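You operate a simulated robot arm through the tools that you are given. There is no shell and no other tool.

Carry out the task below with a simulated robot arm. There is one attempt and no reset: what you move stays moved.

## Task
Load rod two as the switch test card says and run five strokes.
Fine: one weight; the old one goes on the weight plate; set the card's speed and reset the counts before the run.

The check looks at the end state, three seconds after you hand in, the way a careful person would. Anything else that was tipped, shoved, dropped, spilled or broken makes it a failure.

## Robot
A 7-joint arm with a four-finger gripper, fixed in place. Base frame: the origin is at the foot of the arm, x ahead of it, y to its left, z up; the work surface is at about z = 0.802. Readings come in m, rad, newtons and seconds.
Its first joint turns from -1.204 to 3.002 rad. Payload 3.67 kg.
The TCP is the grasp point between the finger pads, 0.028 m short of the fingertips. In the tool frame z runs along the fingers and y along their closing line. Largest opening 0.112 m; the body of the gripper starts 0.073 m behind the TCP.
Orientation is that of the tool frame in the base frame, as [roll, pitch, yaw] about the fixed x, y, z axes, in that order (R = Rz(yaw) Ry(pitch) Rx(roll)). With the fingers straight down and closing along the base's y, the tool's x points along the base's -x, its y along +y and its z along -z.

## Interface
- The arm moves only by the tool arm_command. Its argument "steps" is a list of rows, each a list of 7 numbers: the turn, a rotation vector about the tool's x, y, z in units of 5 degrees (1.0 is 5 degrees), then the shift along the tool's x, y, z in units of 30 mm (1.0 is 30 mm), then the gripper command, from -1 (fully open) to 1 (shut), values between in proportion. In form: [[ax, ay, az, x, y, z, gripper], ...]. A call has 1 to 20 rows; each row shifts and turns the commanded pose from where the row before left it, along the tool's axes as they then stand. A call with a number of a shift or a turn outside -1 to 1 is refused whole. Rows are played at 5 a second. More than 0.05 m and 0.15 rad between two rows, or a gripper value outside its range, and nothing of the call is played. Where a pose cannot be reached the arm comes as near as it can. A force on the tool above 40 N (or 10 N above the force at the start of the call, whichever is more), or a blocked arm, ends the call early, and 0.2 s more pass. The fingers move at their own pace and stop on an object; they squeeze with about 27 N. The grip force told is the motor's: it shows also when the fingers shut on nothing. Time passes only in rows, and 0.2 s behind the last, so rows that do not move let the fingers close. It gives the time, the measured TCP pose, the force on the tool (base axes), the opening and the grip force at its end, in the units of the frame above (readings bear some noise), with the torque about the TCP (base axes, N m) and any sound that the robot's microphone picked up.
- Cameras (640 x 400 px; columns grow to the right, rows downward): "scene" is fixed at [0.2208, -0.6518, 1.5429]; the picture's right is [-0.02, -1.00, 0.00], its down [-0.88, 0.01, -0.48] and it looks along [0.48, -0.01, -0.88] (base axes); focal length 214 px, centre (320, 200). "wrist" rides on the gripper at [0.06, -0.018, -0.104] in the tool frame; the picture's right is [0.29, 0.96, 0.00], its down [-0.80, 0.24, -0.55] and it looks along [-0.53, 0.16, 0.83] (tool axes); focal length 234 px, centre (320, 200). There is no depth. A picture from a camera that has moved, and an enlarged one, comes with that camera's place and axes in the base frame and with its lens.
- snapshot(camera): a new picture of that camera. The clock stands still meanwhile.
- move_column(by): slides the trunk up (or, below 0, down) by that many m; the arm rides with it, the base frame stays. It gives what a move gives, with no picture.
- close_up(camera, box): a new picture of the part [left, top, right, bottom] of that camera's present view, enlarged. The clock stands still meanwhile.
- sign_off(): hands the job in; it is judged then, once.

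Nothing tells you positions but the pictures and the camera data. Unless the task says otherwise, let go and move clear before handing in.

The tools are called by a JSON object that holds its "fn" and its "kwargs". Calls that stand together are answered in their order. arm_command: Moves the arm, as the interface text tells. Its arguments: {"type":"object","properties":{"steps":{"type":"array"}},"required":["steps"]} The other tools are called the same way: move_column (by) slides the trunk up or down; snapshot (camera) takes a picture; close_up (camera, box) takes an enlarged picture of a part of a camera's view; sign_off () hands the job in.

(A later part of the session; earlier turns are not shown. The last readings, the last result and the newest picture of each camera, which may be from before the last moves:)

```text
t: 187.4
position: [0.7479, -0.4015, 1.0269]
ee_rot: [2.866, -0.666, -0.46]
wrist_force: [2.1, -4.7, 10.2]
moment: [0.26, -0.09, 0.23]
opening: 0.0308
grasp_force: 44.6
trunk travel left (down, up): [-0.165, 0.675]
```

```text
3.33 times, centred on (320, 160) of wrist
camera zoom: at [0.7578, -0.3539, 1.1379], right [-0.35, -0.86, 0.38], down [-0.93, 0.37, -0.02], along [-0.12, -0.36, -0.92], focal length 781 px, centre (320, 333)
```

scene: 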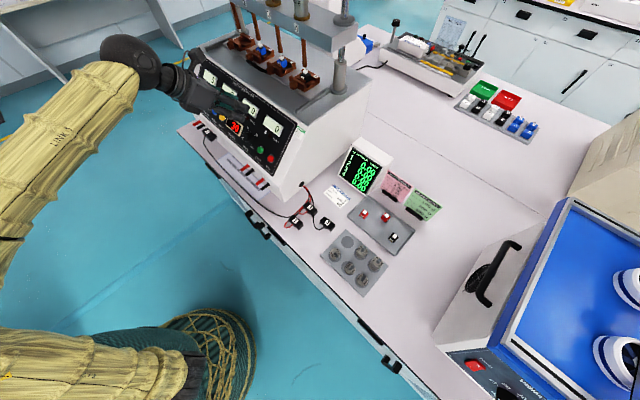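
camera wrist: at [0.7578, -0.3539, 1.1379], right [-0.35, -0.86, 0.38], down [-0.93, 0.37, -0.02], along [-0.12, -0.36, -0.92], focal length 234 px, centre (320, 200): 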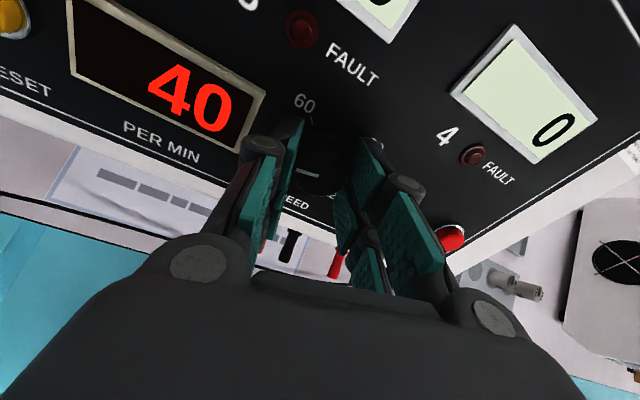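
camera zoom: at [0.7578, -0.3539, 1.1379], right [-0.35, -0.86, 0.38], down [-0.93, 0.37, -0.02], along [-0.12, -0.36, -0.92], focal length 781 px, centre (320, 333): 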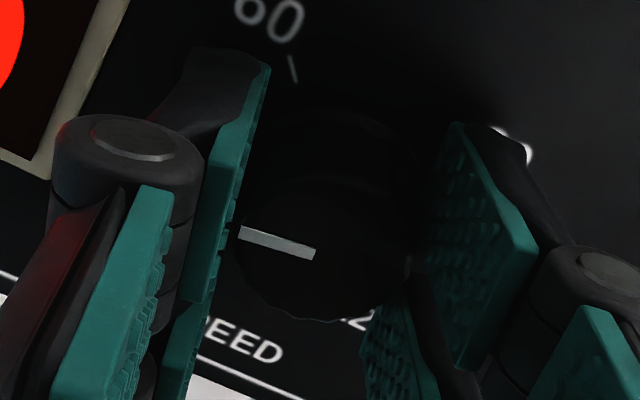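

The knob follows the gripper rigidly, 10 per 30°. I'll continue for another 30°.

{"fn": "arm_command", "kwargs": {"steps": [[0.257, 0, 0.965, 0, 0.0225, 0, 1], [0.257, 0, 0.965, 0, 0.0225, 0, 1], [0.257, 0, 0.965, 0, 0.0225, 0, 1], [0.257, 0, 0.965, 0, 0.0225, 0, 1], [0.257, 0, 0.965, 0, 0.0225, 0, 1], [0.257, 0, 0.965, 0, 0.0225, 0, 1], [0, 0, 0, 0, 0, 0, 1]]}}

{"fn": "snapshot", "kwargs": {"camera": "wrist"}}

{"fn": "close_up", "kwargs": {"camera": "wrist", "box": [230, 100, 410, 220]}}

```text
t: 189.0
position: [0.7482, -0.4029, 1.0269]
ee_rot: [-2.871, -0.669, -1.106]
wrist_force: [6.9, 10.8, -10.3]
moment: [-0.53, -0.32, -0.14]
opening: 0.0312
grasp_force: 44.7
trunk travel left (down, up): [-0.165, 0.675]
```

```text
taken
camera wrist: at [0.7299, -0.39, 1.1452], right [-0.65, -0.76, -0.02], down [-0.75, 0.65, -0.12], along [0.11, -0.06, -0.99], focal length 234 px, centre (320, 200)
```

wrist: 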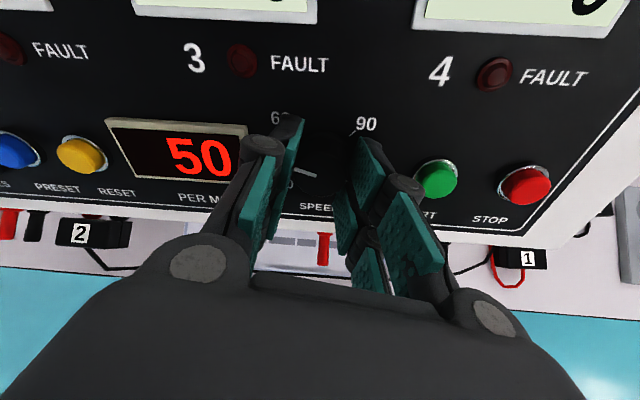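

```text
3.33 times, centred on (320, 160) of wrist
camera zoom: at [0.7299, -0.39, 1.1452], right [-0.65, -0.76, -0.02], down [-0.75, 0.65, -0.12], along [0.11, -0.06, -0.99], focal length 781 px, centre (320, 333)
```

zoom: 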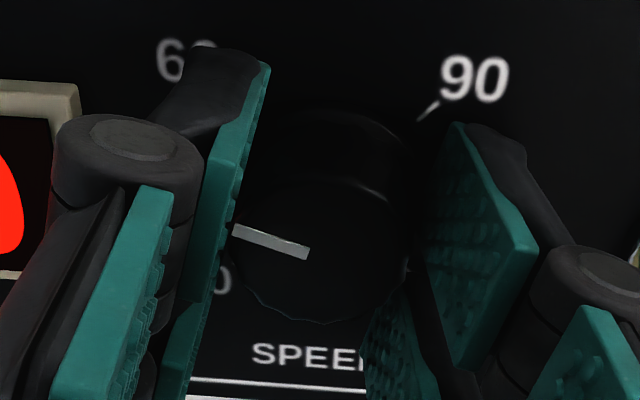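

{"fn": "arm_command", "kwargs": {"steps": [[0.257, 0, 0.965, 0, 0.0225, 0, 1], [0.257, 0, 0.965, 0, 0.0225, 0, 1], [0.257, 0, 0.965, 0, 0.0225, 0, 1], [0.257, 0, 0.965, 0, 0.0225, 0, 1], [0, 0, 0, 0, 0, 0, 1]]}}

{"fn": "snapshot", "kwargs": {"camera": "wrist"}}

{"fn": "close_up", "kwargs": {"camera": "wrist", "box": [230, 100, 410, 220]}}

```text
t: 190.2
position: [0.7463, -0.4019, 1.0248]
ee_rot: [-2.567, -0.529, -1.476]
wrist_force: [29.4, 15.8, 2.7]
moment: [0.42, 0.29, 0.08]
opening: 0.0318
grasp_force: 45.3
trunk travel left (down, up): [-0.165, 0.675]
```

```text
taken
camera wrist: at [0.7056, -0.4086, 1.1397], right [-0.75, -0.58, -0.3], down [-0.58, 0.81, -0.11], along [0.31, 0.09, -0.95], focal length 234 px, centre (320, 200)
```

wrist: 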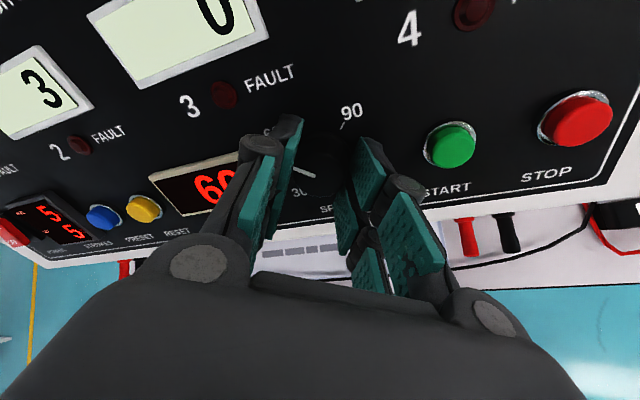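

```text
3.33 times, centred on (320, 160) of wrist
camera zoom: at [0.7056, -0.4086, 1.1397], right [-0.75, -0.58, -0.3], down [-0.58, 0.81, -0.11], along [0.31, 0.09, -0.95], focal length 781 px, centre (320, 333)
```

zoom: 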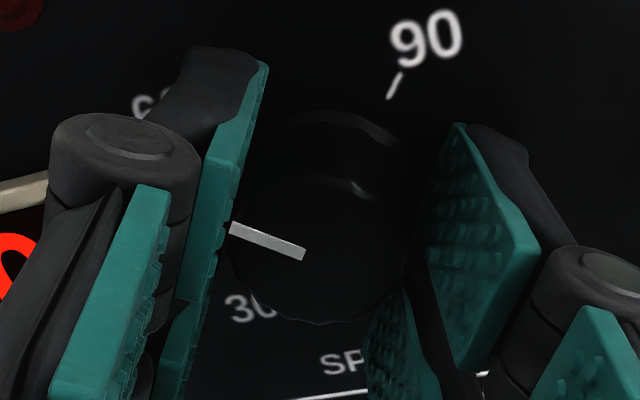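

{"fn": "close_up", "kwargs": {"camera": "wrist", "box": [140, 140, 260, 230]}}

{"fn": "close_up", "kwargs": {"camera": "scene", "box": [180, 60, 300, 180]}}

```text
4.44 times, centred on (200, 185) of wrist
camera zoom: at [0.7056, -0.4086, 1.1397], right [-0.75, -0.58, -0.3], down [-0.58, 0.81, -0.11], along [0.31, 0.09, -0.95], focal length 1041 px, centre (853, 267)
```

zoom: 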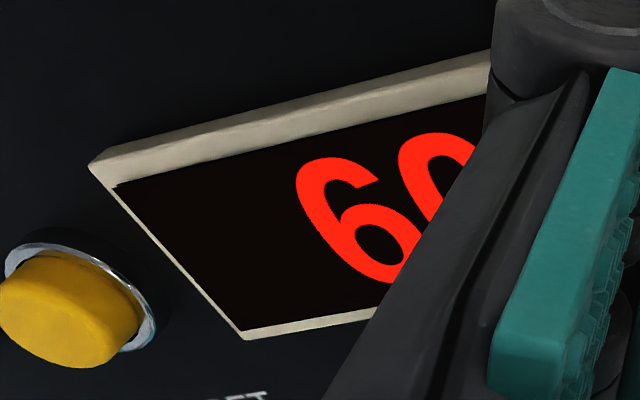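

```text
3.33 times, centred on (240, 120) of scene
camera zoom: at [0.2208, -0.6518, 1.5429], right [-0.02, -1.0, 0.0], down [-0.88, 0.01, -0.48], along [0.48, -0.01, -0.88], focal length 715 px, centre (587, 467)
```

zoom: 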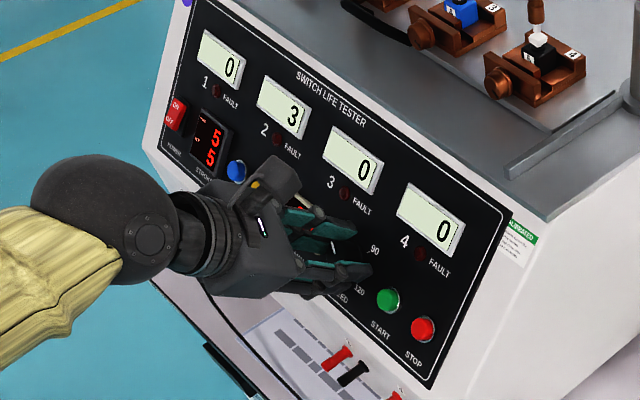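

The display reads 60, at about 80° of turn. A sideways force has built up, so I'll recentre a few millimetres and finish the last 10° so the pointer sits on the 60 mark.

{"fn": "arm_command", "kwargs": {"steps": [[0, 0, 0, -0.073, -0.11, 0.02, 1], [0.257, 0, 0.965, 0, 0.0225, 0, 1], [0.257, 0, 0.965, 0, 0.0225, 0, 1], [0, 0, 0, 0, 0, 0, 1]]}}

{"fn": "snapshot", "kwargs": {"camera": "wrist"}}

{"fn": "close_up", "kwargs": {"camera": "wrist", "box": [230, 100, 410, 220]}}

```text
t: 191.2
position: [0.7449, -0.4024, 1.0258]
ee_rot: [-2.449, -0.428, -1.636]
wrist_force: [22.1, 2.3, 13.0]
moment: [-0.66, 0.4, -0.95]
opening: 0.0317
grasp_force: 44.8
trunk travel left (down, up): [-0.165, 0.675]
```

```text
taken
camera wrist: at [0.6924, -0.415, 1.134], right [-0.77, -0.47, -0.44], down [-0.48, 0.87, -0.08], along [0.42, 0.15, -0.9], focal length 234 px, centre (320, 200)
```

wrist: 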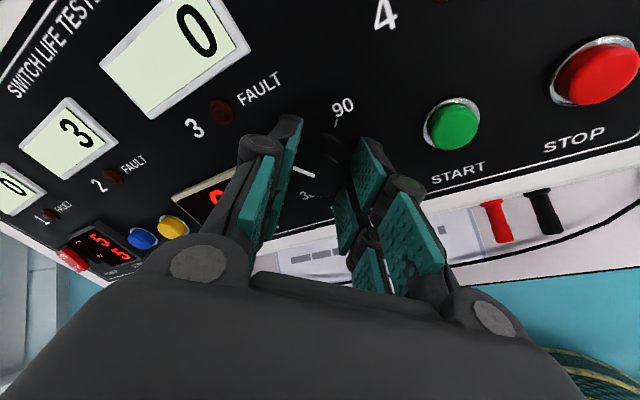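

```text
3.33 times, centred on (320, 160) of wrist
camera zoom: at [0.6924, -0.415, 1.134], right [-0.77, -0.47, -0.44], down [-0.48, 0.87, -0.08], along [0.42, 0.15, -0.9], focal length 781 px, centre (320, 333)
```

zoom: 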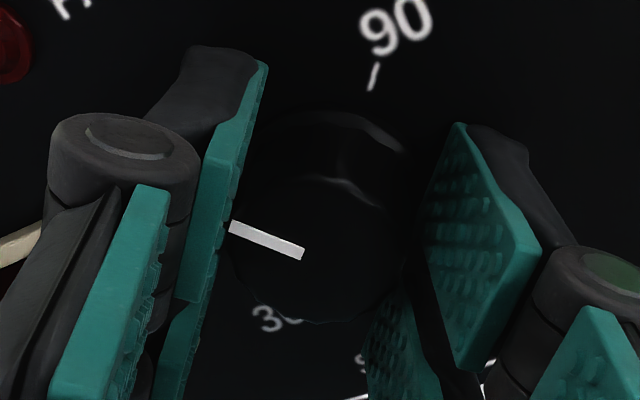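

By symmetry the gripper has turned the knob a full 90°. I'll release it gently and check the display and pointer.

{"fn": "arm_command", "kwargs": {"steps": [[0, 0, 0, 0, 0, 0, 0.35], [0, 0, 0, 0, 0, 0, 0.25], [0, 0, 0, 0, 0, 0, 0.25]]}}

{"fn": "snapshot", "kwargs": {"camera": "wrist"}}

{"fn": "close_up", "kwargs": {"camera": "wrist", "box": [230, 100, 410, 220]}}

```text
t: 192.0
position: [0.7454, -0.4028, 1.0256]
ee_rot: [-2.453, -0.429, -1.631]
wrist_force: [-2.2, -1.1, 3.3]
moment: [-0.13, 0.02, -0.08]
opening: 0.0426
grasp_force: 0.1
trunk travel left (down, up): [-0.165, 0.675]
```

```text
taken
camera wrist: at [0.6913, -0.4157, 1.1333], right [-0.77, -0.47, -0.43], down [-0.49, 0.87, -0.08], along [0.42, 0.15, -0.9], focal length 234 px, centre (320, 200)
```

wrist: 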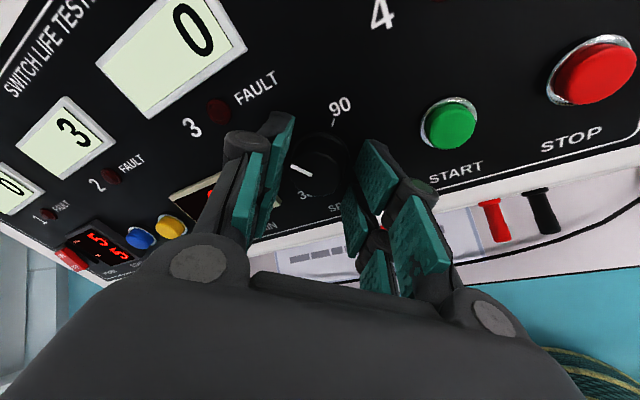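

```text
3.33 times, centred on (320, 160) of wrist
camera zoom: at [0.6913, -0.4157, 1.1333], right [-0.77, -0.47, -0.43], down [-0.49, 0.87, -0.08], along [0.42, 0.15, -0.9], focal length 781 px, centre (320, 333)
```

zoom: 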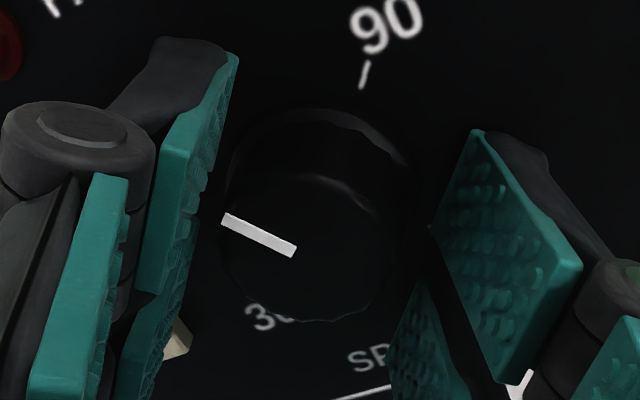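

The knob is released. I'll retreat along the panel normal, then rotate back to the upright orientation and read the display.

{"fn": "arm_command", "kwargs": {"steps": [[0, 0, 0, -0.1, 0, -0.36, 0.25], [0, 0, 0, -0.1, 0, -0.36, 0.25], [-0.257, 0, -0.965, 0, 0, 0, 0.25], [-0.257, 0, -0.965, 0, 0, 0, 0.25], [-0.257, 0, -0.965, 0, 0, 0, 0.25], [-0.257, 0, -0.965, 0, 0, 0, 0.25], [-0.257, 0, -0.965, 0, 0, 0, 0.25], [-0.257, 0, -0.965, 0, 0, 0, 0.25], [-0.257, 0, -0.965, 0, 0, 0, 0.25], [-0.257, 0, -0.965, 0, 0, 0, 0.25], [-0.257, 0, -0.965, 0, 0, 0, 0.25], [0, 0, 0, 0, 0, 0, 0.25]]}}

{"fn": "snapshot", "kwargs": {"camera": "wrist"}}

{"fn": "close_up", "kwargs": {"camera": "wrist", "box": [60, 100, 400, 240]}}

```text
t: 194.6
position: [0.7314, -0.3905, 1.038]
ee_rot: [3.138, -0.704, -0.779]
wrist_force: [-0.4, -0.6, 0.2]
moment: [0.0, -0.04, -0.05]
opening: 0.0419
grasp_force: 0.1
trunk travel left (down, up): [-0.165, 0.675]
```

```text
taken
camera wrist: at [0.7302, -0.361, 1.1556], right [-0.52, -0.83, 0.19], down [-0.85, 0.51, -0.09], along [-0.02, -0.21, -0.98], focal length 234 px, centre (320, 200)
```

wrist: 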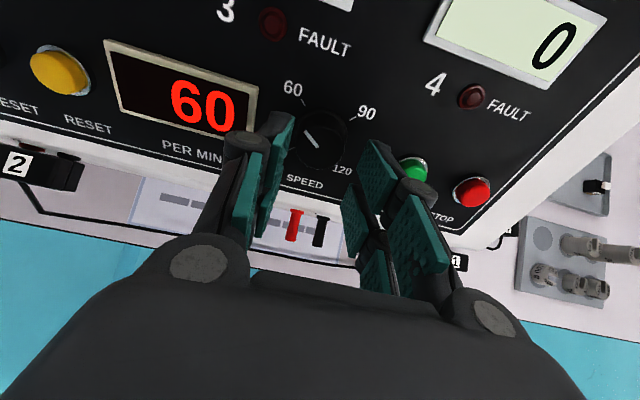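

```text
1.88 times, centred on (230, 170) of wrist
camera zoom: at [0.7302, -0.361, 1.1556], right [-0.52, -0.83, 0.19], down [-0.85, 0.51, -0.09], along [-0.02, -0.21, -0.98], focal length 441 px, centre (489, 256)
```

zoom: 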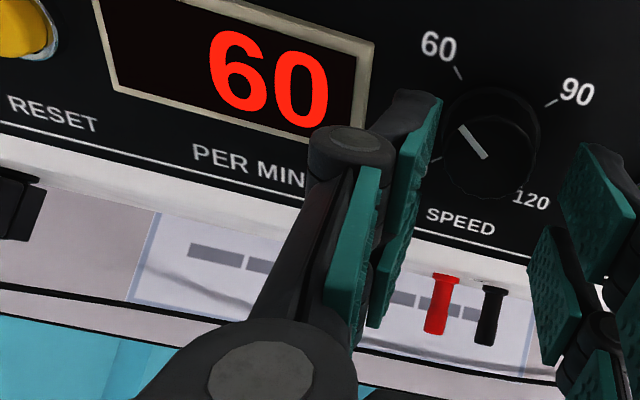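

Speed is set to 60 with the pointer on the mark. Next is RESET: I'll lift clear, close the fingers and move over to the yellow button.

{"fn": "arm_command", "kwargs": {"steps": [[0, 0, 0, 0.54, 0, -0.635, 0.25], [0, 0, 0, 0.54, 0, -0.635, 0.6], [0, 0, 0, 0, -0.9, 0, 1], [0, 0, 0, 0, -0.9, 0, 1], [0, 0, 0, 0, -0.9, 0, 1], [0, 0, 0, 0, -0.9, 0, 1], [0, 0, 0, 0, -0.9, 0, 1], [0, 0, 0, 0, -0.9, 0, 1], [0, 0, 0, 0, 0, 0, 1]]}}

{"fn": "snapshot", "kwargs": {"camera": "wrist"}}

```text
t: 196.6
position: [0.847, -0.2764, 1.0898]
ee_rot: [3.138, -0.705, -0.781]
wrist_force: [-0.3, 0.3, -0.3]
moment: [-0.04, -0.01, -0.01]
opening: 0.0
grasp_force: 27.1
trunk travel left (down, up): [-0.165, 0.675]
```

```text
taken
camera wrist: at [0.8446, -0.2456, 1.2076], right [-0.52, -0.83, 0.19], down [-0.85, 0.51, -0.09], along [-0.02, -0.21, -0.98], focal length 234 px, centre (320, 200)
```

wrist: 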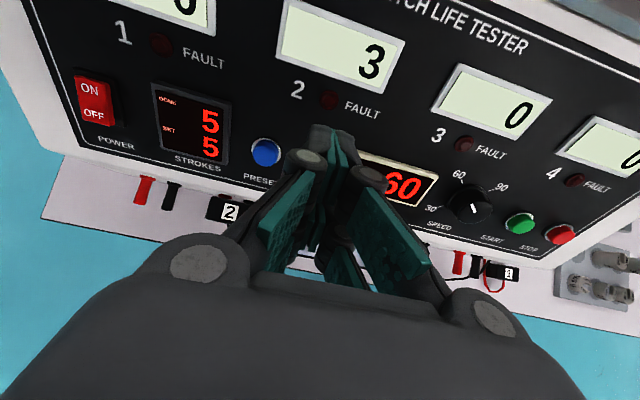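

The geometry checks out: PRESET appears where predicted, and RESET is right under the closed fingertips. I'll descend to just above it.

{"fn": "arm_command", "kwargs": {"steps": [[0, 0, 0, -0.587, 0.02, 0.583, 1], [0, 0, 0, -0.587, 0.02, 0.583, 1], [0, 0, 0, -0.587, 0.01, 0.583, 1], [0, 0, 0, 0, 0, 0, 1]]}}

{"fn": "snapshot", "kwargs": {"camera": "wrist"}}

{"fn": "close_up", "kwargs": {"camera": "scene", "box": [180, 60, 300, 180]}}

```text
t: 197.6
position: [0.8405, -0.2713, 1.0135]
ee_rot: [3.138, -0.704, -0.782]
wrist_force: [1.0, 1.0, 0.1]
moment: [0.0, -0.02, 0.04]
opening: 0.0003
grasp_force: 27.2
trunk travel left (down, up): [-0.165, 0.675]
```

```text
taken
camera wrist: at [0.8381, -0.2413, 1.1312], right [-0.52, -0.83, 0.19], down [-0.85, 0.51, -0.09], along [-0.02, -0.21, -0.98], focal length 234 px, centre (320, 200)
```

wrist: 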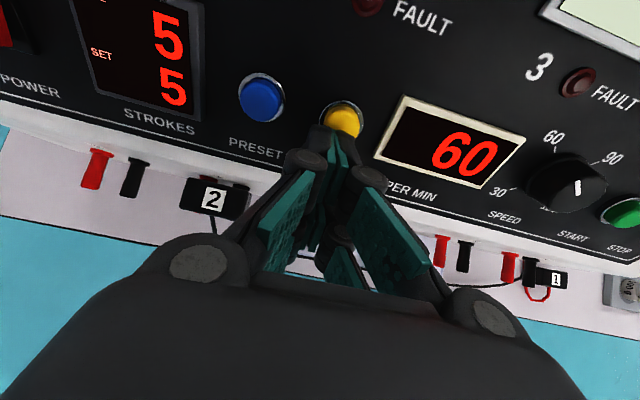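

```text
3.33 times, centred on (240, 120) of scene
camera zoom: at [0.2208, -0.6518, 1.5429], right [-0.02, -1.0, 0.0], down [-0.88, 0.01, -0.48], along [0.48, -0.01, -0.88], focal length 715 px, centre (587, 467)
```

zoom: 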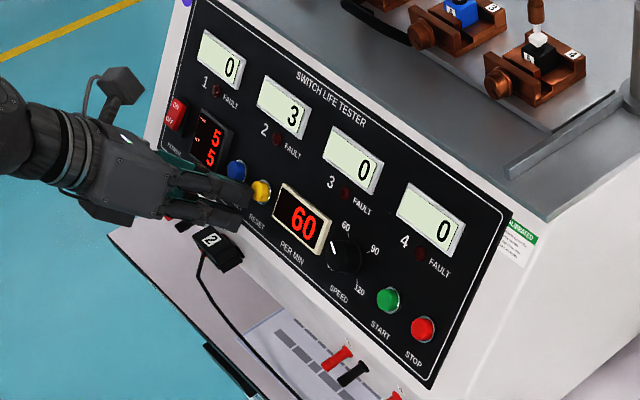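

{"fn": "close_up", "kwargs": {"camera": "wrist", "box": [270, 70, 420, 190]}}

```text
3.33 times, centred on (345, 130) of wrist
camera zoom: at [0.8381, -0.2413, 1.1312], right [-0.52, -0.83, 0.19], down [-0.85, 0.51, -0.09], along [-0.02, -0.21, -0.98], focal length 781 px, centre (237, 433)
```

zoom: 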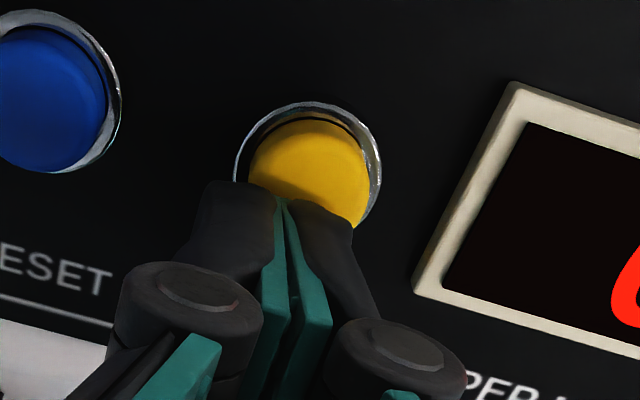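

The fingertips need to shift about 4 mm right. I'll correct and then press along the panel normal in small steps, watching the force.

{"fn": "arm_command", "kwargs": {"steps": [[0, 0, 0, 0, 0.143, 0, 1], [0, 0, 0, 0.06, 0, 0.225, 1], [0, 0, 0, 0, 0, 0, 1]]}}

{"fn": "close_up", "kwargs": {"camera": "wrist", "box": [270, 70, 420, 190]}}

```text
t: 198.4
position: [0.8422, -0.2781, 1.0096]
ee_rot: [3.138, -0.703, -0.78]
wrist_force: [-1.3, 2.4, 1.0]
moment: [-0.04, -0.04, 0.06]
opening: 0.0058
grasp_force: 35.9
trunk travel left (down, up): [-0.165, 0.675]
heard: click
```

```text
3.33 times, centred on (345, 130) of wrist
camera zoom: at [0.8395, -0.2492, 1.128], right [-0.52, -0.83, 0.19], down [-0.85, 0.51, -0.09], along [-0.02, -0.21, -0.98], focal length 781 px, centre (237, 433)
```

zoom: 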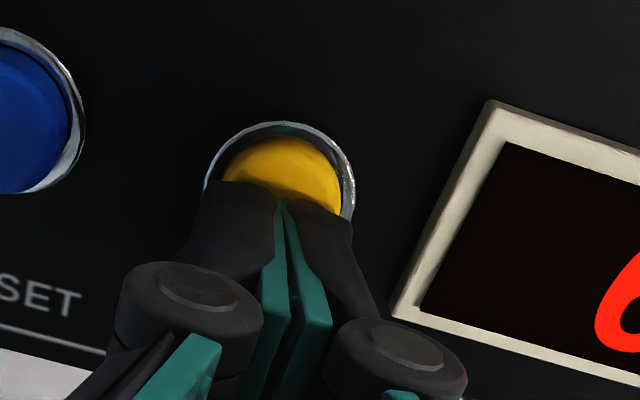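

I heard a click. I'll check whether the counts reset.

{"fn": "snapshot", "kwargs": {"camera": "wrist"}}

{"fn": "close_up", "kwargs": {"camera": "scene", "box": [180, 60, 300, 180]}}

```text
taken
camera wrist: at [0.8395, -0.2492, 1.128], right [-0.52, -0.83, 0.19], down [-0.85, 0.51, -0.09], along [-0.02, -0.21, -0.98], focal length 234 px, centre (320, 200)
```

wrist: 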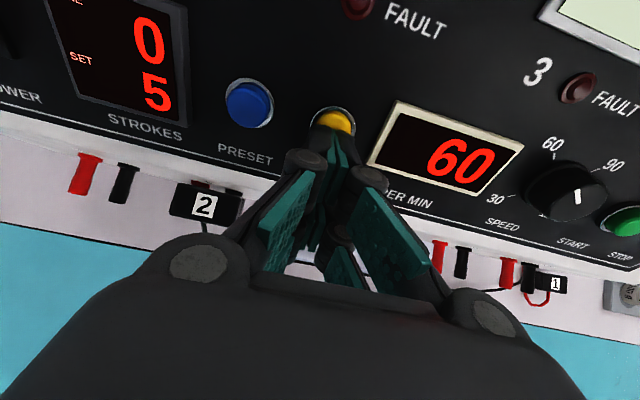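

```text
3.33 times, centred on (240, 120) of scene
camera zoom: at [0.2208, -0.6518, 1.5429], right [-0.02, -1.0, 0.0], down [-0.88, 0.01, -0.48], along [0.48, -0.01, -0.88], focal length 715 px, centre (587, 467)
```

zoom: 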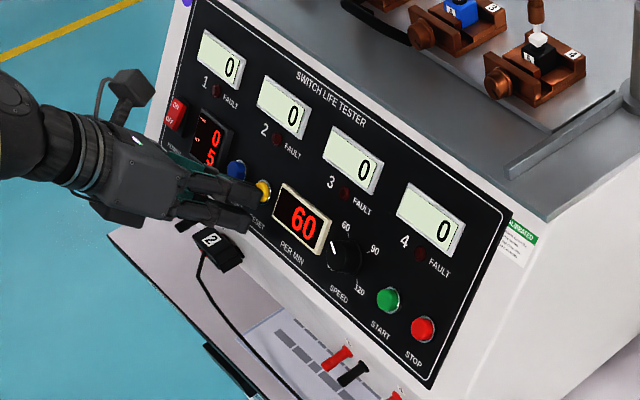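

All counts reset to zero, DONE is 0 and SET is 5, with the speed at 60. I'll back away from RESET and move across to the START button with a slightly steeper tool angle.

{"fn": "arm_command", "kwargs": {"steps": [[0, 0, 0, -0.17, 0, -0.64, 1], [0, 0, 0, 0.54, 0, -0.635, 1], [0, 0, 0, 0.54, 0, -0.635, 1], [0, -1, 0, 0, 0, 0, 1], [0, -1, 0, 0, 0, 0, 1], [0, 0, 0, -0.1, 1, 0.05, 1], [0, 0, 0, -0.1, 1, 0.05, 1], [0, 0, 0, -0.1, 1, 0.05, 1], [0, 0, 0, 0, 1, 0, 1], [0, 0, 0, 0, 1, 0, 1], [0, 0, 0, 0, 1, 0, 1], [0, 0, 0, 0, 1, 0, 1], [0, 0, 0, 0, 0, 0, 1]]}}

{"fn": "snapshot", "kwargs": {"camera": "wrist"}}

```text
t: 201.2
position: [0.6767, -0.412, 1.0628]
ee_rot: [3.139, -0.53, -0.782]
wrist_force: [0.1, -0.2, 0.3]
moment: [-0.01, -0.01, 0.03]
opening: 0.0
grasp_force: 36.0
trunk travel left (down, up): [-0.165, 0.675]
```

```text
taken
camera wrist: at [0.6889, -0.3985, 1.1824], right [-0.5, -0.85, 0.15], down [-0.85, 0.51, 0.08], along [-0.14, -0.09, -0.99], focal length 234 px, centre (320, 200)
```

wrist: 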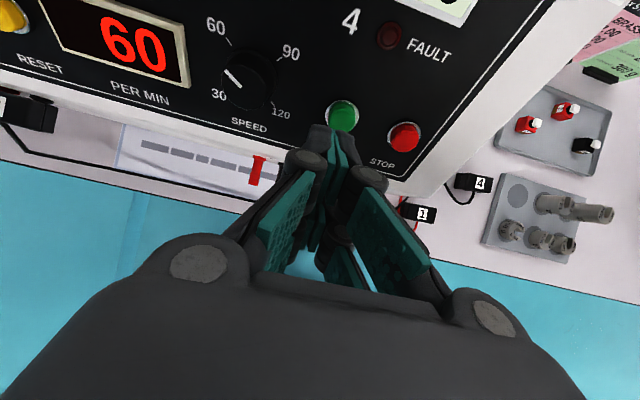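

{"fn": "close_up", "kwargs": {"camera": "wrist", "box": [270, 70, 440, 190]}}

```text
3.33 times, centred on (355, 130) of wrist
camera zoom: at [0.6889, -0.3985, 1.1824], right [-0.5, -0.85, 0.15], down [-0.85, 0.51, 0.08], along [-0.14, -0.09, -0.99], focal length 781 px, centre (203, 433)
```

zoom: 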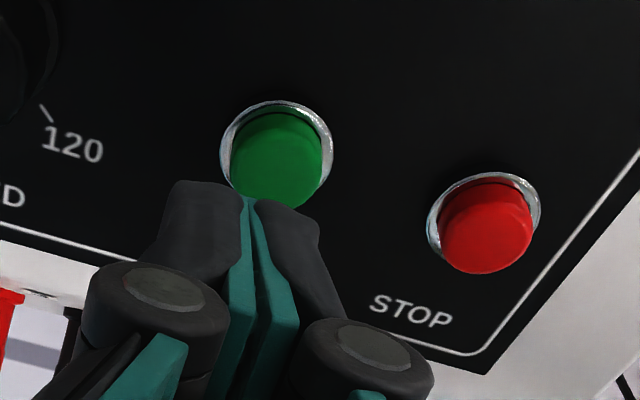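

START is located precisely. I'll descend to just above it and then press.

{"fn": "arm_command", "kwargs": {"steps": [[0, 0, 0, -0.069, 0.15, 0.53, 1], [0, 0, 0, -0.069, 0.15, 0.53, 1], [0, 0, 0, -0.069, 0.15, 0.45, 1], [0, 0, 0, 0, 0, 0, 1]]}}

{"fn": "close_up", "kwargs": {"camera": "wrist", "box": [270, 70, 440, 190]}}

```text
t: 202.2
position: [0.6812, -0.434, 1.0215]
ee_rot: [3.14, -0.528, -0.783]
wrist_force: [-0.5, -0.3, 0.3]
moment: [-0.02, 0.0, 0.01]
opening: 0.0002
grasp_force: 35.6
trunk travel left (down, up): [-0.165, 0.675]
```

```text
3.33 times, centred on (355, 130) of wrist
camera zoom: at [0.6933, -0.4199, 1.14], right [-0.5, -0.85, 0.15], down [-0.85, 0.51, 0.08], along [-0.14, -0.09, -0.99], focal length 781 px, centre (203, 433)
```

zoom: 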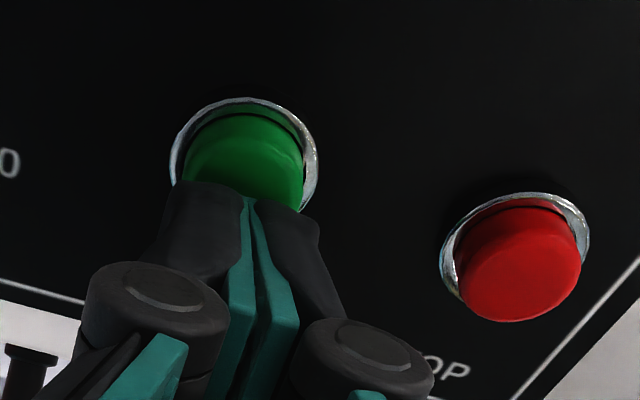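

{"fn": "arm_command", "kwargs": {"steps": [[0, 0, 0, 0.049, 0, 0.106, 1], [0, 0, 0, 0.049, 0, 0.106, 1], [0, 0, 0, 0.028, 0, 0.06, 1]]}}

{"fn": "snapshot", "kwargs": {"camera": "wrist"}}

{"fn": "snapshot", "kwargs": {"camera": "scene"}}

```text
t: 203.0
position: [0.6855, -0.4385, 1.0163]
ee_rot: [3.142, -0.529, -0.783]
wrist_force: [-4.5, 3.0, 3.9]
moment: [-0.04, -0.03, -0.01]
opening: 0.006
grasp_force: 35.5
trunk travel left (down, up): [-0.165, 0.675]
heard: click
```

```text
taken
camera wrist: at [0.698, -0.4242, 1.1358], right [-0.5, -0.85, 0.15], down [-0.86, 0.51, 0.08], along [-0.14, -0.09, -0.99], focal length 234 px, centre (320, 200)
```

wrist: 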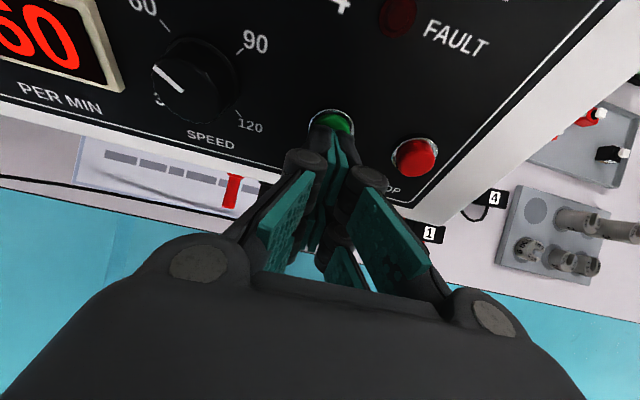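

```text
taken
```

scene: 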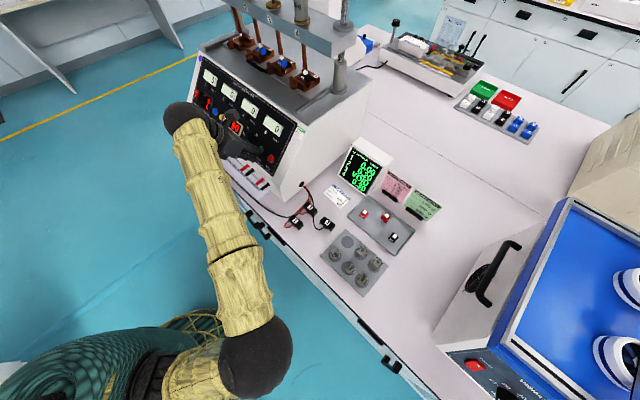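

START clicked and the beam has begun moving. I'll back the fingers off the button and wait for the five strokes.

{"fn": "arm_command", "kwargs": {"steps": [[0, 0, 0, -0.14, 0, -0.3, 1], [0, 0, 0, -0.14, 0, -0.3, 1], [0, 0, 0, 0.4, 0, -0.7, 1], [0, 0, 0, 0.4, 0, -0.7, 1], [0, 0, 0, 0, 0, 0, 1], [0, 0, 0, 0, 0, 0, 1], [0, 0, 0, 0, 0, 0, 1], [0, 0, 0, 0, 0, 0, 1], [0, 0, 0, 0, 0, 0, 1], [0, 0, 0, 0, 0, 0, 1], [0, 0, 0, 0, 0, 0, 1]]}}

{"fn": "snapshot", "kwargs": {"camera": "wrist"}}

{"fn": "close_up", "kwargs": {"camera": "scene", "box": [180, 0, 400, 180]}}

```text
t: 205.4
position: [0.6748, -0.4264, 1.0752]
ee_rot: [3.141, -0.528, -0.782]
wrist_force: [0.2, 0.8, 0.4]
moment: [0.0, 0.0, -0.01]
opening: 0.0
grasp_force: 35.8
trunk travel left (down, up): [-0.165, 0.675]
```

```text
taken
camera wrist: at [0.6872, -0.4128, 1.1941], right [-0.5, -0.85, 0.15], down [-0.85, 0.51, 0.08], along [-0.14, -0.09, -0.99], focal length 234 px, centre (320, 200)
```

wrist: 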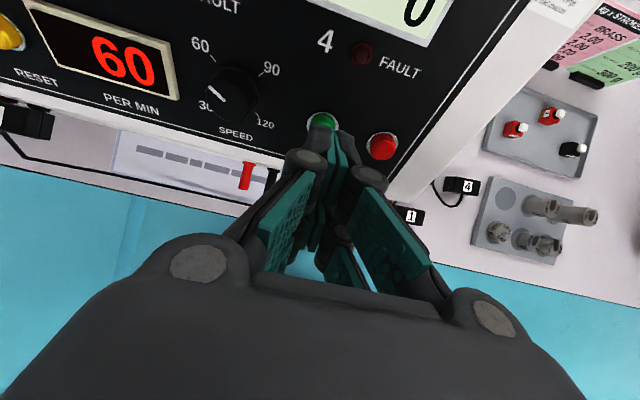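

```text
2.22 times, centred on (290, 90) of scene
camera zoom: at [0.2208, -0.6518, 1.5429], right [-0.02, -1.0, 0.0], down [-0.88, 0.01, -0.48], along [0.48, -0.01, -0.88], focal length 477 px, centre (387, 444)
```

zoom: 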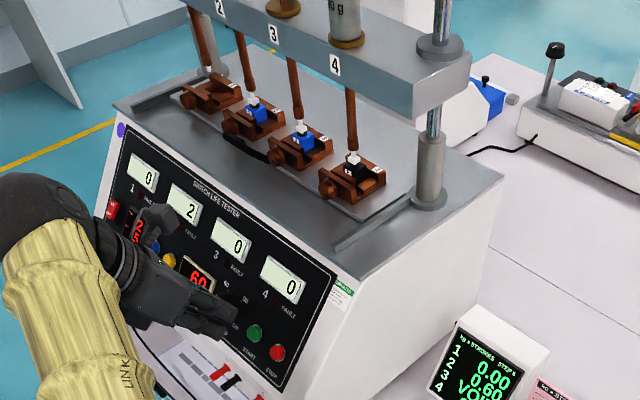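

Counter 2 is at 2 and running. I'll look at the kg×strokes screen while it runs.

{"fn": "close_up", "kwargs": {"camera": "scene", "box": [325, 130, 405, 205]}}

{"fn": "arm_command", "kwargs": {"steps": [[0, 0, 0, 0, 0, 0, 1], [0, 0, 0, 0, 0, 0, 1], [0, 0, 0, 0, 0, 0, 1], [0, 0, 0, 0, 0, 0, 1], [0, 0, 0, 0, 0, 0, 1], [0, 0, 0, 0, 0, 0, 1], [0, 0, 0, 0, 0, 0, 1], [0, 0, 0, 0, 0, 0, 1], [0, 0, 0, 0, 0, 0, 1], [0, 0, 0, 0, 0, 0, 1], [0, 0, 0, 0, 0, 0, 1], [0, 0, 0, 0, 0, 0, 1], [0, 0, 0, 0, 0, 0, 1], [0, 0, 0, 0, 0, 0, 1], [0, 0, 0, 0, 0, 0, 1]]}}

{"fn": "close_up", "kwargs": {"camera": "scene", "box": [180, 0, 400, 180]}}

{"fn": "close_up", "kwargs": {"camera": "scene", "box": [325, 130, 405, 205]}}

```text
5.33 times, centred on (365, 168) of scene
camera zoom: at [0.2208, -0.6518, 1.5429], right [-0.02, -1.0, 0.0], down [-0.88, 0.01, -0.48], along [0.48, -0.01, -0.88], focal length 1144 px, centre (80, 373)
```

zoom: 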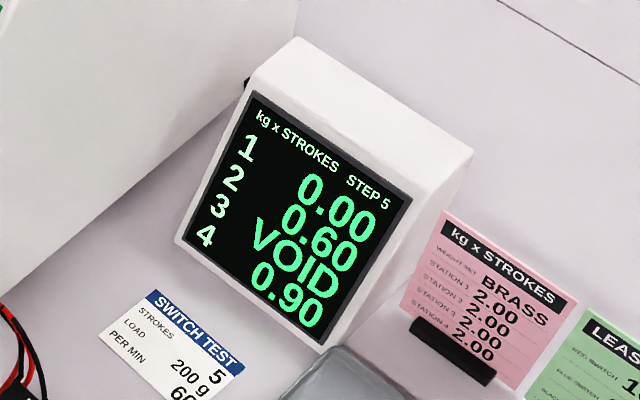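

```text
t: 208.6
position: [0.6745, -0.4269, 1.0739]
ee_rot: [3.141, -0.527, -0.781]
wrist_force: [-0.4, 0.2, 0.3]
moment: [-0.01, -0.02, 0.01]
opening: 0.0
grasp_force: 35.5
trunk travel left (down, up): [-0.165, 0.675]
```

```text
2.22 times, centred on (290, 90) of scene
camera zoom: at [0.2208, -0.6518, 1.5429], right [-0.02, -1.0, 0.0], down [-0.88, 0.01, -0.48], along [0.48, -0.01, -0.88], focal length 477 px, centre (387, 444)
```

zoom: 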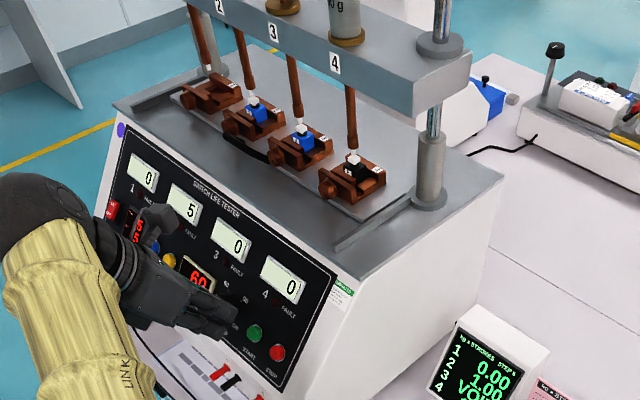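

```text
5.33 times, centred on (365, 168) of scene
camera zoom: at [0.2208, -0.6518, 1.5429], right [-0.02, -1.0, 0.0], down [-0.88, 0.01, -0.48], along [0.48, -0.01, -0.88], focal length 1144 px, centre (80, 373)
```

zoom: 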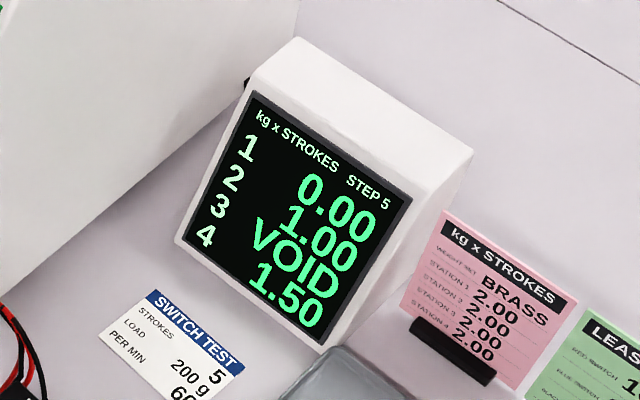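

The run finished: counter 2 reads 5, and the screen shows 1.00 kg×strokes for station 2 (5 × 0.2 kg). I'll move the arm clear and do a final check of everything.

{"fn": "move_column", "kwargs": {"by": 0.3}}

{"fn": "arm_command", "kwargs": {"steps": [[0, 0, 0, 0, 0, -0.5, 0.6], [0, 0, 0, 0, 0, -0.3, 0.2], [0, 0, 0, 0, 0, 0, 0.2]]}}

{"fn": "snapshot", "kwargs": {"camera": "wrist"}}

{"fn": "snapshot", "kwargs": {"camera": "scene"}}

{"fn": "close_up", "kwargs": {"camera": "scene", "box": [300, 200, 420, 300]}}

{"fn": "close_up", "kwargs": {"camera": "scene", "box": [180, 0, 340, 150]}}

```text
t: 211.6
position: [0.6739, -0.4271, 1.3736]
ee_rot: [3.14, -0.529, -0.783]
wrist_force: [-0.1, 0.5, 0.1]
moment: [-0.03, 0.03, -0.01]
opening: 0.0
grasp_force: 35.7
trunk travel left (down, up): [-0.465, 0.375]
```

```text
t: 212.4
position: [0.6673, -0.4189, 1.395]
ee_rot: [3.139, -0.528, -0.782]
wrist_force: [-0.9, 0.2, -0.8]
moment: [0.03, -0.01, 0.04]
opening: 0.0447
grasp_force: 0.0
trunk travel left (down, up): [-0.465, 0.375]
```

```text
taken
camera wrist: at [0.6792, -0.4046, 1.5151], right [-0.5, -0.85, 0.15], down [-0.85, 0.51, 0.08], along [-0.14, -0.09, -0.99], focal length 234 px, centre (320, 200)
```

wrist: 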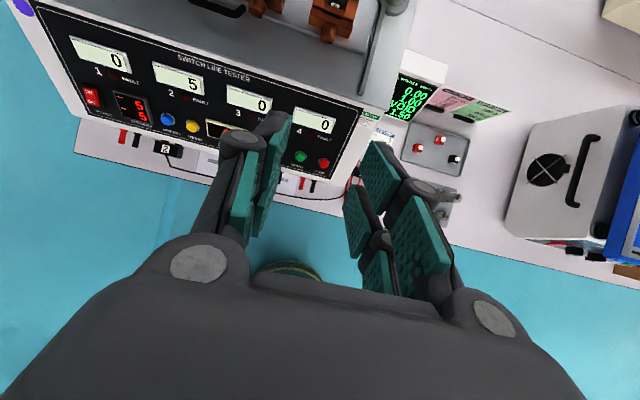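

```text
taken
```

scene: 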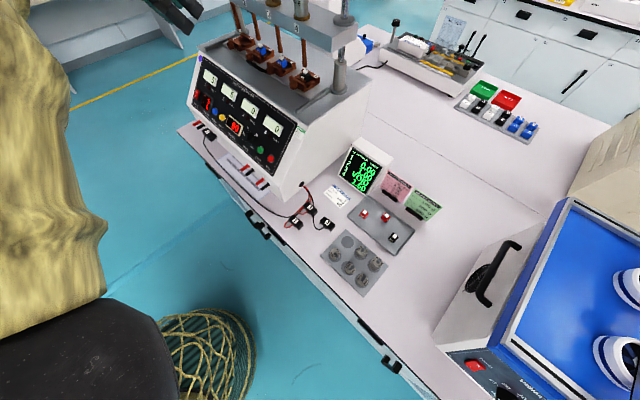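

```text
4.00 times, centred on (360, 250) of scene
camera zoom: at [0.2208, -0.6518, 1.5429], right [-0.02, -1.0, 0.0], down [-0.88, 0.01, -0.48], along [0.48, -0.01, -0.88], focal length 858 px, centre (160, 0)
```

zoom: 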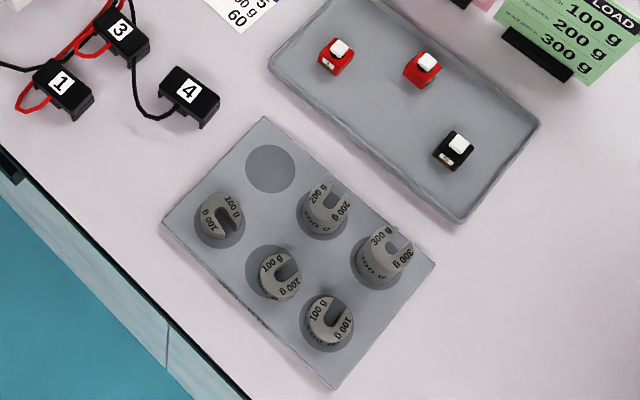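

```text
2.67 times, centred on (260, 75) of scene
camera zoom: at [0.2208, -0.6518, 1.5429], right [-0.02, -1.0, 0.0], down [-0.88, 0.01, -0.48], along [0.48, -0.01, -0.88], focal length 572 px, centre (480, 533)
```

zoom: 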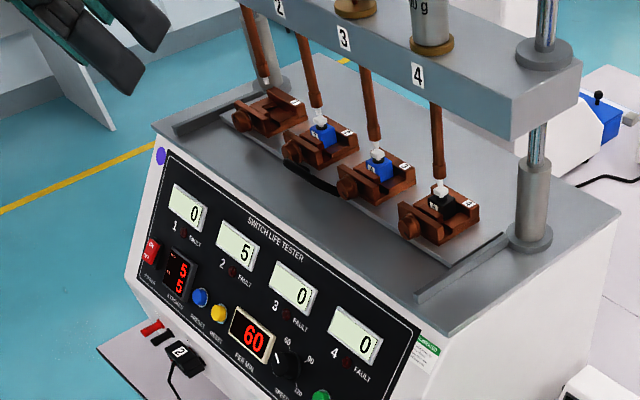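

The panel shows 5 counts on station 2, DONE 5 and speed 60, and the plate holds the old 100 g. One neighbouring 100 g weight looks slightly off-centre on its spot, so I'll compare with the initial view.

{"fn": "close_up", "kwargs": {"camera": "scene", "box": [326, 225, 394, 301]}}

{"fn": "close_up", "kwargs": {"camera": "scene", "box": [340, 255, 368, 280]}}

```text
5.26 times, centred on (360, 263) of scene
camera zoom: at [0.2208, -0.6518, 1.5429], right [-0.02, -1.0, 0.0], down [-0.88, 0.01, -0.48], along [0.48, -0.01, -0.88], focal length 1129 px, centre (110, -132)
```

zoom: 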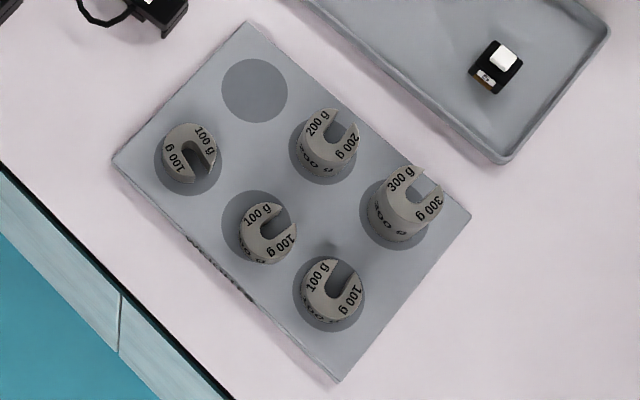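

```text
16.00 times, centred on (354, 268) of scene
camera zoom: at [0.2208, -0.6518, 1.5429], right [-0.02, -1.0, 0.0], down [-0.88, 0.01, -0.48], along [0.48, -0.01, -0.88], focal length 3432 px, centre (-224, -880)
```

zoom: 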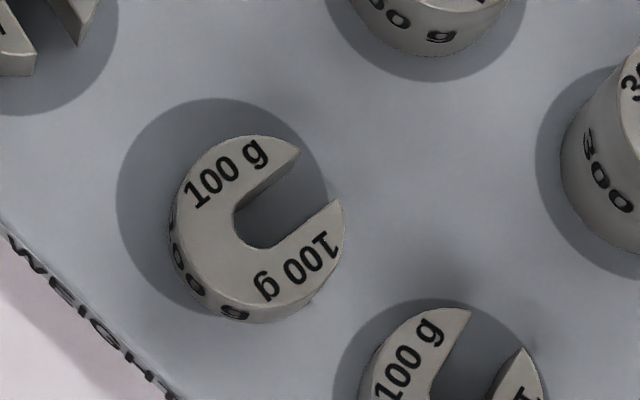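

Comparing views, that neighbouring 100 g weight sits about 10 mm off its original place toward the right, probably nudged by a finger during my earlier retreat. Everything else is unchanged. I'll put it back: first straighten the tool to vertical with the fingers opening front-to-back.

{"fn": "arm_command", "kwargs": {"steps": [[0, -1, 0, 0, 0, 0, 0.2], [0, -1, 0, 0, 0, 0, 0.2], [0, -1, 0, 0, 0, 0, 0.2], [0, -1, 0, 0, 0, 0, 0.2], [0, -1, 0, 0, 0, 0, 0.2], [0, -1.0, 0, 0, 0, 0, 0.2], [0, 0, 0, 0, 1, 0, 0.2], [0, 0, 0, 0, 1, 0, 0.2], [0, 0, 0, 0, 1, 0, 0.2], [0, 0, 0, 0, 1, 0, 0.2], [0, 0, 0, 0, 1, 0, 0.2], [0, 0, 0, 0, 1, 0, 0.2], [0, 0, 0, 0, 1, 0, 0.2], [0, 0, 0, 0, 1, 0, 0.2], [0, 0, 0, 0, 0, 0, 0.2]]}}

```text
t: 215.6
position: [0.5907, -0.5703, 1.3662]
ee_rot: [3.14, -0.006, -0.783]
wrist_force: [-0.1, 0.3, -0.6]
moment: [-0.01, -0.03, 0.04]
opening: 0.0448
grasp_force: 0.1
out of reach, approached as far as the arm can: row 10, 11, 12, 13, 14
trunk travel left (down, up): [-0.465, 0.375]
```

{"fn": "move_column", "kwargs": {"by": 0.3}}

{"fn": "arm_command", "kwargs": {"steps": [[0, 0, 0, 0, 0, 1, 0.2], [0, 0, 0, 0, 0, 1, 0.2], [0, 0, 0, 0, 0, 1, 0.2], [0, 0, 0, 0, 0, 1, 0.2], [0, 0, 0, 0, 0, 1, 0.2], [0, 0, 0, 0, 0, 1, 0.2], [0, 0, 0, 0, 0, 1, 0.2], [0, 0, 0, 0, 0, 1, 0.2], [0, 0, 0, 0, 1, 0, 0.2], [0, 0, 0, 0, 1, 0, 0.2], [0, 0, 0, 0, 1, 0, 0.2], [0, 0, 0, 0, 1, 0, 0.2], [0, 0, 0, 0, 0, 0, 0.2]]}}

{"fn": "snapshot", "kwargs": {"camera": "scene"}}

```text
t: 218.6
position: [0.5903, -0.5722, 1.6658]
ee_rot: [3.139, -0.005, -0.784]
wrist_force: [-0.9, -0.8, -0.1]
moment: [0.02, 0.0, -0.02]
opening: 0.045
grasp_force: 0.1
trunk travel left (down, up): [-0.765, 0.075]
```

```text
t: 221.4
position: [0.5434, -0.6514, 1.419]
ee_rot: [-3.14, -0.004, -0.785]
wrist_force: [0.4, 0.6, -0.1]
moment: [-0.01, 0.01, -0.03]
opening: 0.0448
grasp_force: 0.2
out of reach, approached as far as the arm can: row 11, 12
trunk travel left (down, up): [-0.765, 0.075]
```

```text
taken
```

scene: 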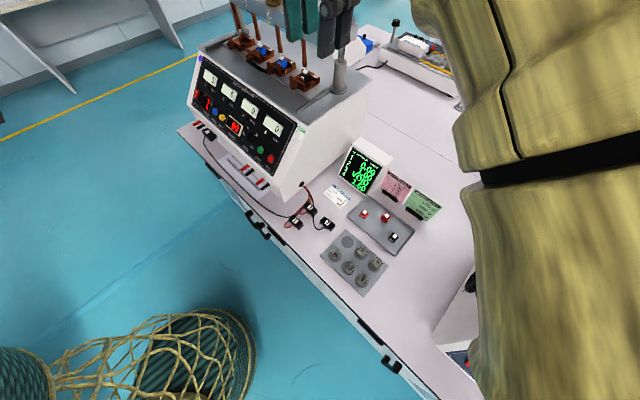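

The elbow has swung to the right side. Rolling the gripper a quarter turn back, which I need anyway for this grip, should bring it back up. I'll do that here in free space and check.

{"fn": "arm_command", "kwargs": {"steps": [[0, 0, 1, 0, 0, 0, 0.2], [0, 0, 1, 0, 0, 0, 0.2], [0, 0, 1, 0, 0, 0, 0.2], [0, 0, 1, 0, 0, 0, 0.2], [0, 0, 1, 0, 0, 0, 0.2], [0, 0, 1, 0, 0, 0, 0.2], [0, 0, 1, 0, 0, 0, 0.2], [0, 0, 1, 0, 0, 0, 0.2], [0, 0, 1, 0, 0, 0, 0.2], [0, 0, 1, 0, 0, 0, 0.2], [0, 0, 1, 0, 0, 0, 0.2], [0, 0, 1, 0, 0, 0, 0.2], [0, 0, 1, 0, 0, 0, 0.2], [0, 0, 1, 0, 0, 0, 0.2], [0, 0, 1, 0, 0, 0, 0.2], [0, 0, 1, 0, 0, 0, 0.2], [0, 0, 1, 0, 0, 0, 0.2], [0, 0, 1, 0, 0, 0, 0.2], [0, 0, 0, 0, 0, 0, 0.2]]}}

{"fn": "snapshot", "kwargs": {"camera": "scene"}}

{"fn": "snapshot", "kwargs": {"camera": "wrist"}}

```text
t: 225.4
position: [0.5432, -0.6507, 1.4178]
ee_rot: [-3.138, 0.001, -2.353]
wrist_force: [-0.4, 0.7, -0.8]
moment: [-0.02, 0.02, 0.04]
opening: 0.0448
grasp_force: 0.0
trunk travel left (down, up): [-0.765, 0.075]
```

```text
taken
```

scene: 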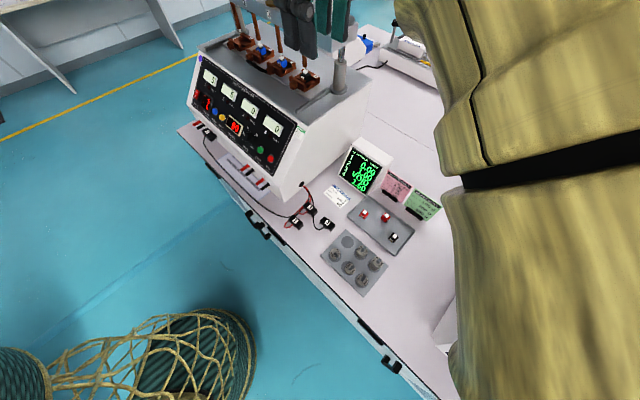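

```text
taken
camera wrist: at [0.514, -0.7043, 1.5219], right [-0.88, 0.47, 0.0], down [0.39, 0.74, 0.55], along [0.26, 0.49, -0.83], focal length 234 px, centre (320, 200)
```

wrist: 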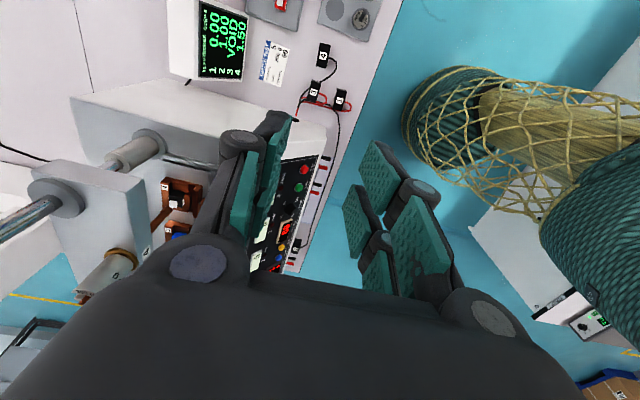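

The arm still blocks part of the camera's view on the right. I'll continue the roll back to the original orientation, in which the plate region was comfortably reachable.

{"fn": "arm_command", "kwargs": {"steps": [[0, 0, 1, 0, 0, 0, 0.2], [0, 0, 1, 0, 0, 0, 0.2], [0, 0, 1, 0, 0, 0, 0.2], [0, 0, 1, 0, 0, 0, 0.2], [0, 0, 1, 0, 0, 0, 0.2], [0, 0, 1, 0, 0, 0, 0.2], [0, 0, 1, 0, 0, 0, 0.2], [0, 0, 1, 0, 0, 0, 0.2], [0, 0, 1, 0, 0, 0, 0.2], [0, 0, 1, 0, 0, 0, 0.2], [0, 0, 1, 0, 0, 0, 0.2], [0, 0, 1, 0, 0, 0, 0.2], [0, 0, 1, 0, 0, 0, 0.2], [0, 0, 1, 0, 0, 0, 0.2], [0, 0, 1, 0, 0, 0, 0.2], [0, 0, 1, 0, 0, 0, 0.2], [0, 0, 1, 0, 0, 0, 0.2], [0, 0, 1, 0, 0, 0, 0.2], [0, 0, 0, 0, 0, 0, 0.2]]}}

{"fn": "snapshot", "kwargs": {"camera": "scene"}}

```text
t: 229.4
position: [0.5431, -0.6493, 1.4169]
ee_rot: [3.141, 0.003, 2.357]
wrist_force: [-0.4, -0.3, -0.3]
moment: [-0.03, 0.04, 0.01]
opening: 0.0447
grasp_force: 0.1
trunk travel left (down, up): [-0.765, 0.075]
```

```text
taken
```

scene: 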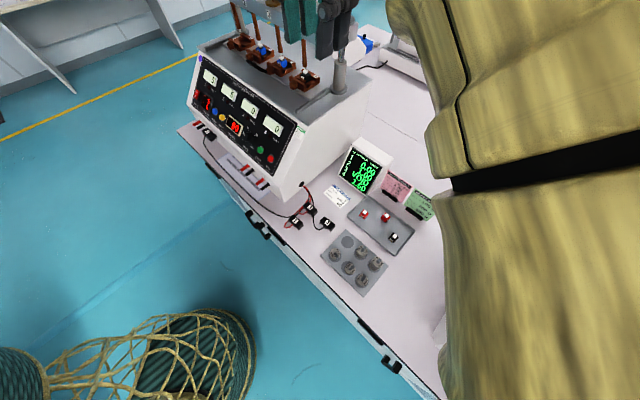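

The elbow is still out to the right. I'll test whether lowering the arm here lets me approach the plate as before.

{"fn": "arm_command", "kwargs": {"steps": [[0, 0, 0, 0, -0.3, 1, 0.2], [0, 0, 0, 0, -0.3, 1, 0.2], [0, 0, 0, 0, -0.3, 1, 0.2], [0, 0, 0, 0, -0.3, 1, 0.2], [0, 0, 0, 0, -0.3, 1, 0.2], [0, 0, 0, 0, -0.3, 1, 0.2], [0, 0, 0, 0, -0.3, 1, 0.2], [0, 0, 0, 0, 0, 0, 0.2]]}}

{"fn": "snapshot", "kwargs": {"camera": "scene"}}

```text
t: 231.2
position: [0.5053, -0.6945, 1.2073]
ee_rot: [-3.141, 0.002, 2.357]
wrist_force: [0.5, 0.5, 0.1]
moment: [-0.01, -0.03, 0.02]
opening: 0.045
grasp_force: 0.0
out of reach, approached as far as the arm can: row 2, 3
trunk travel left (down, up): [-0.765, 0.075]
```

```text
taken
```

scene: 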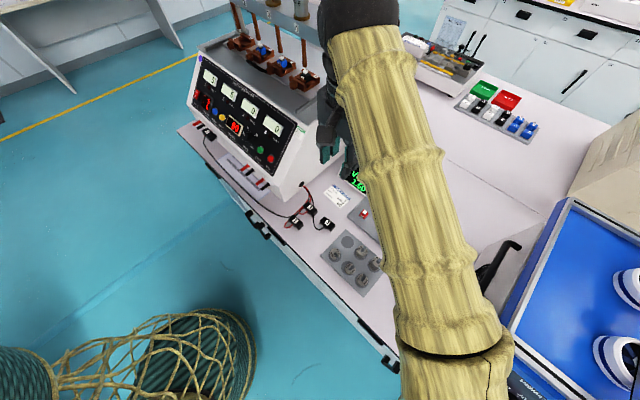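

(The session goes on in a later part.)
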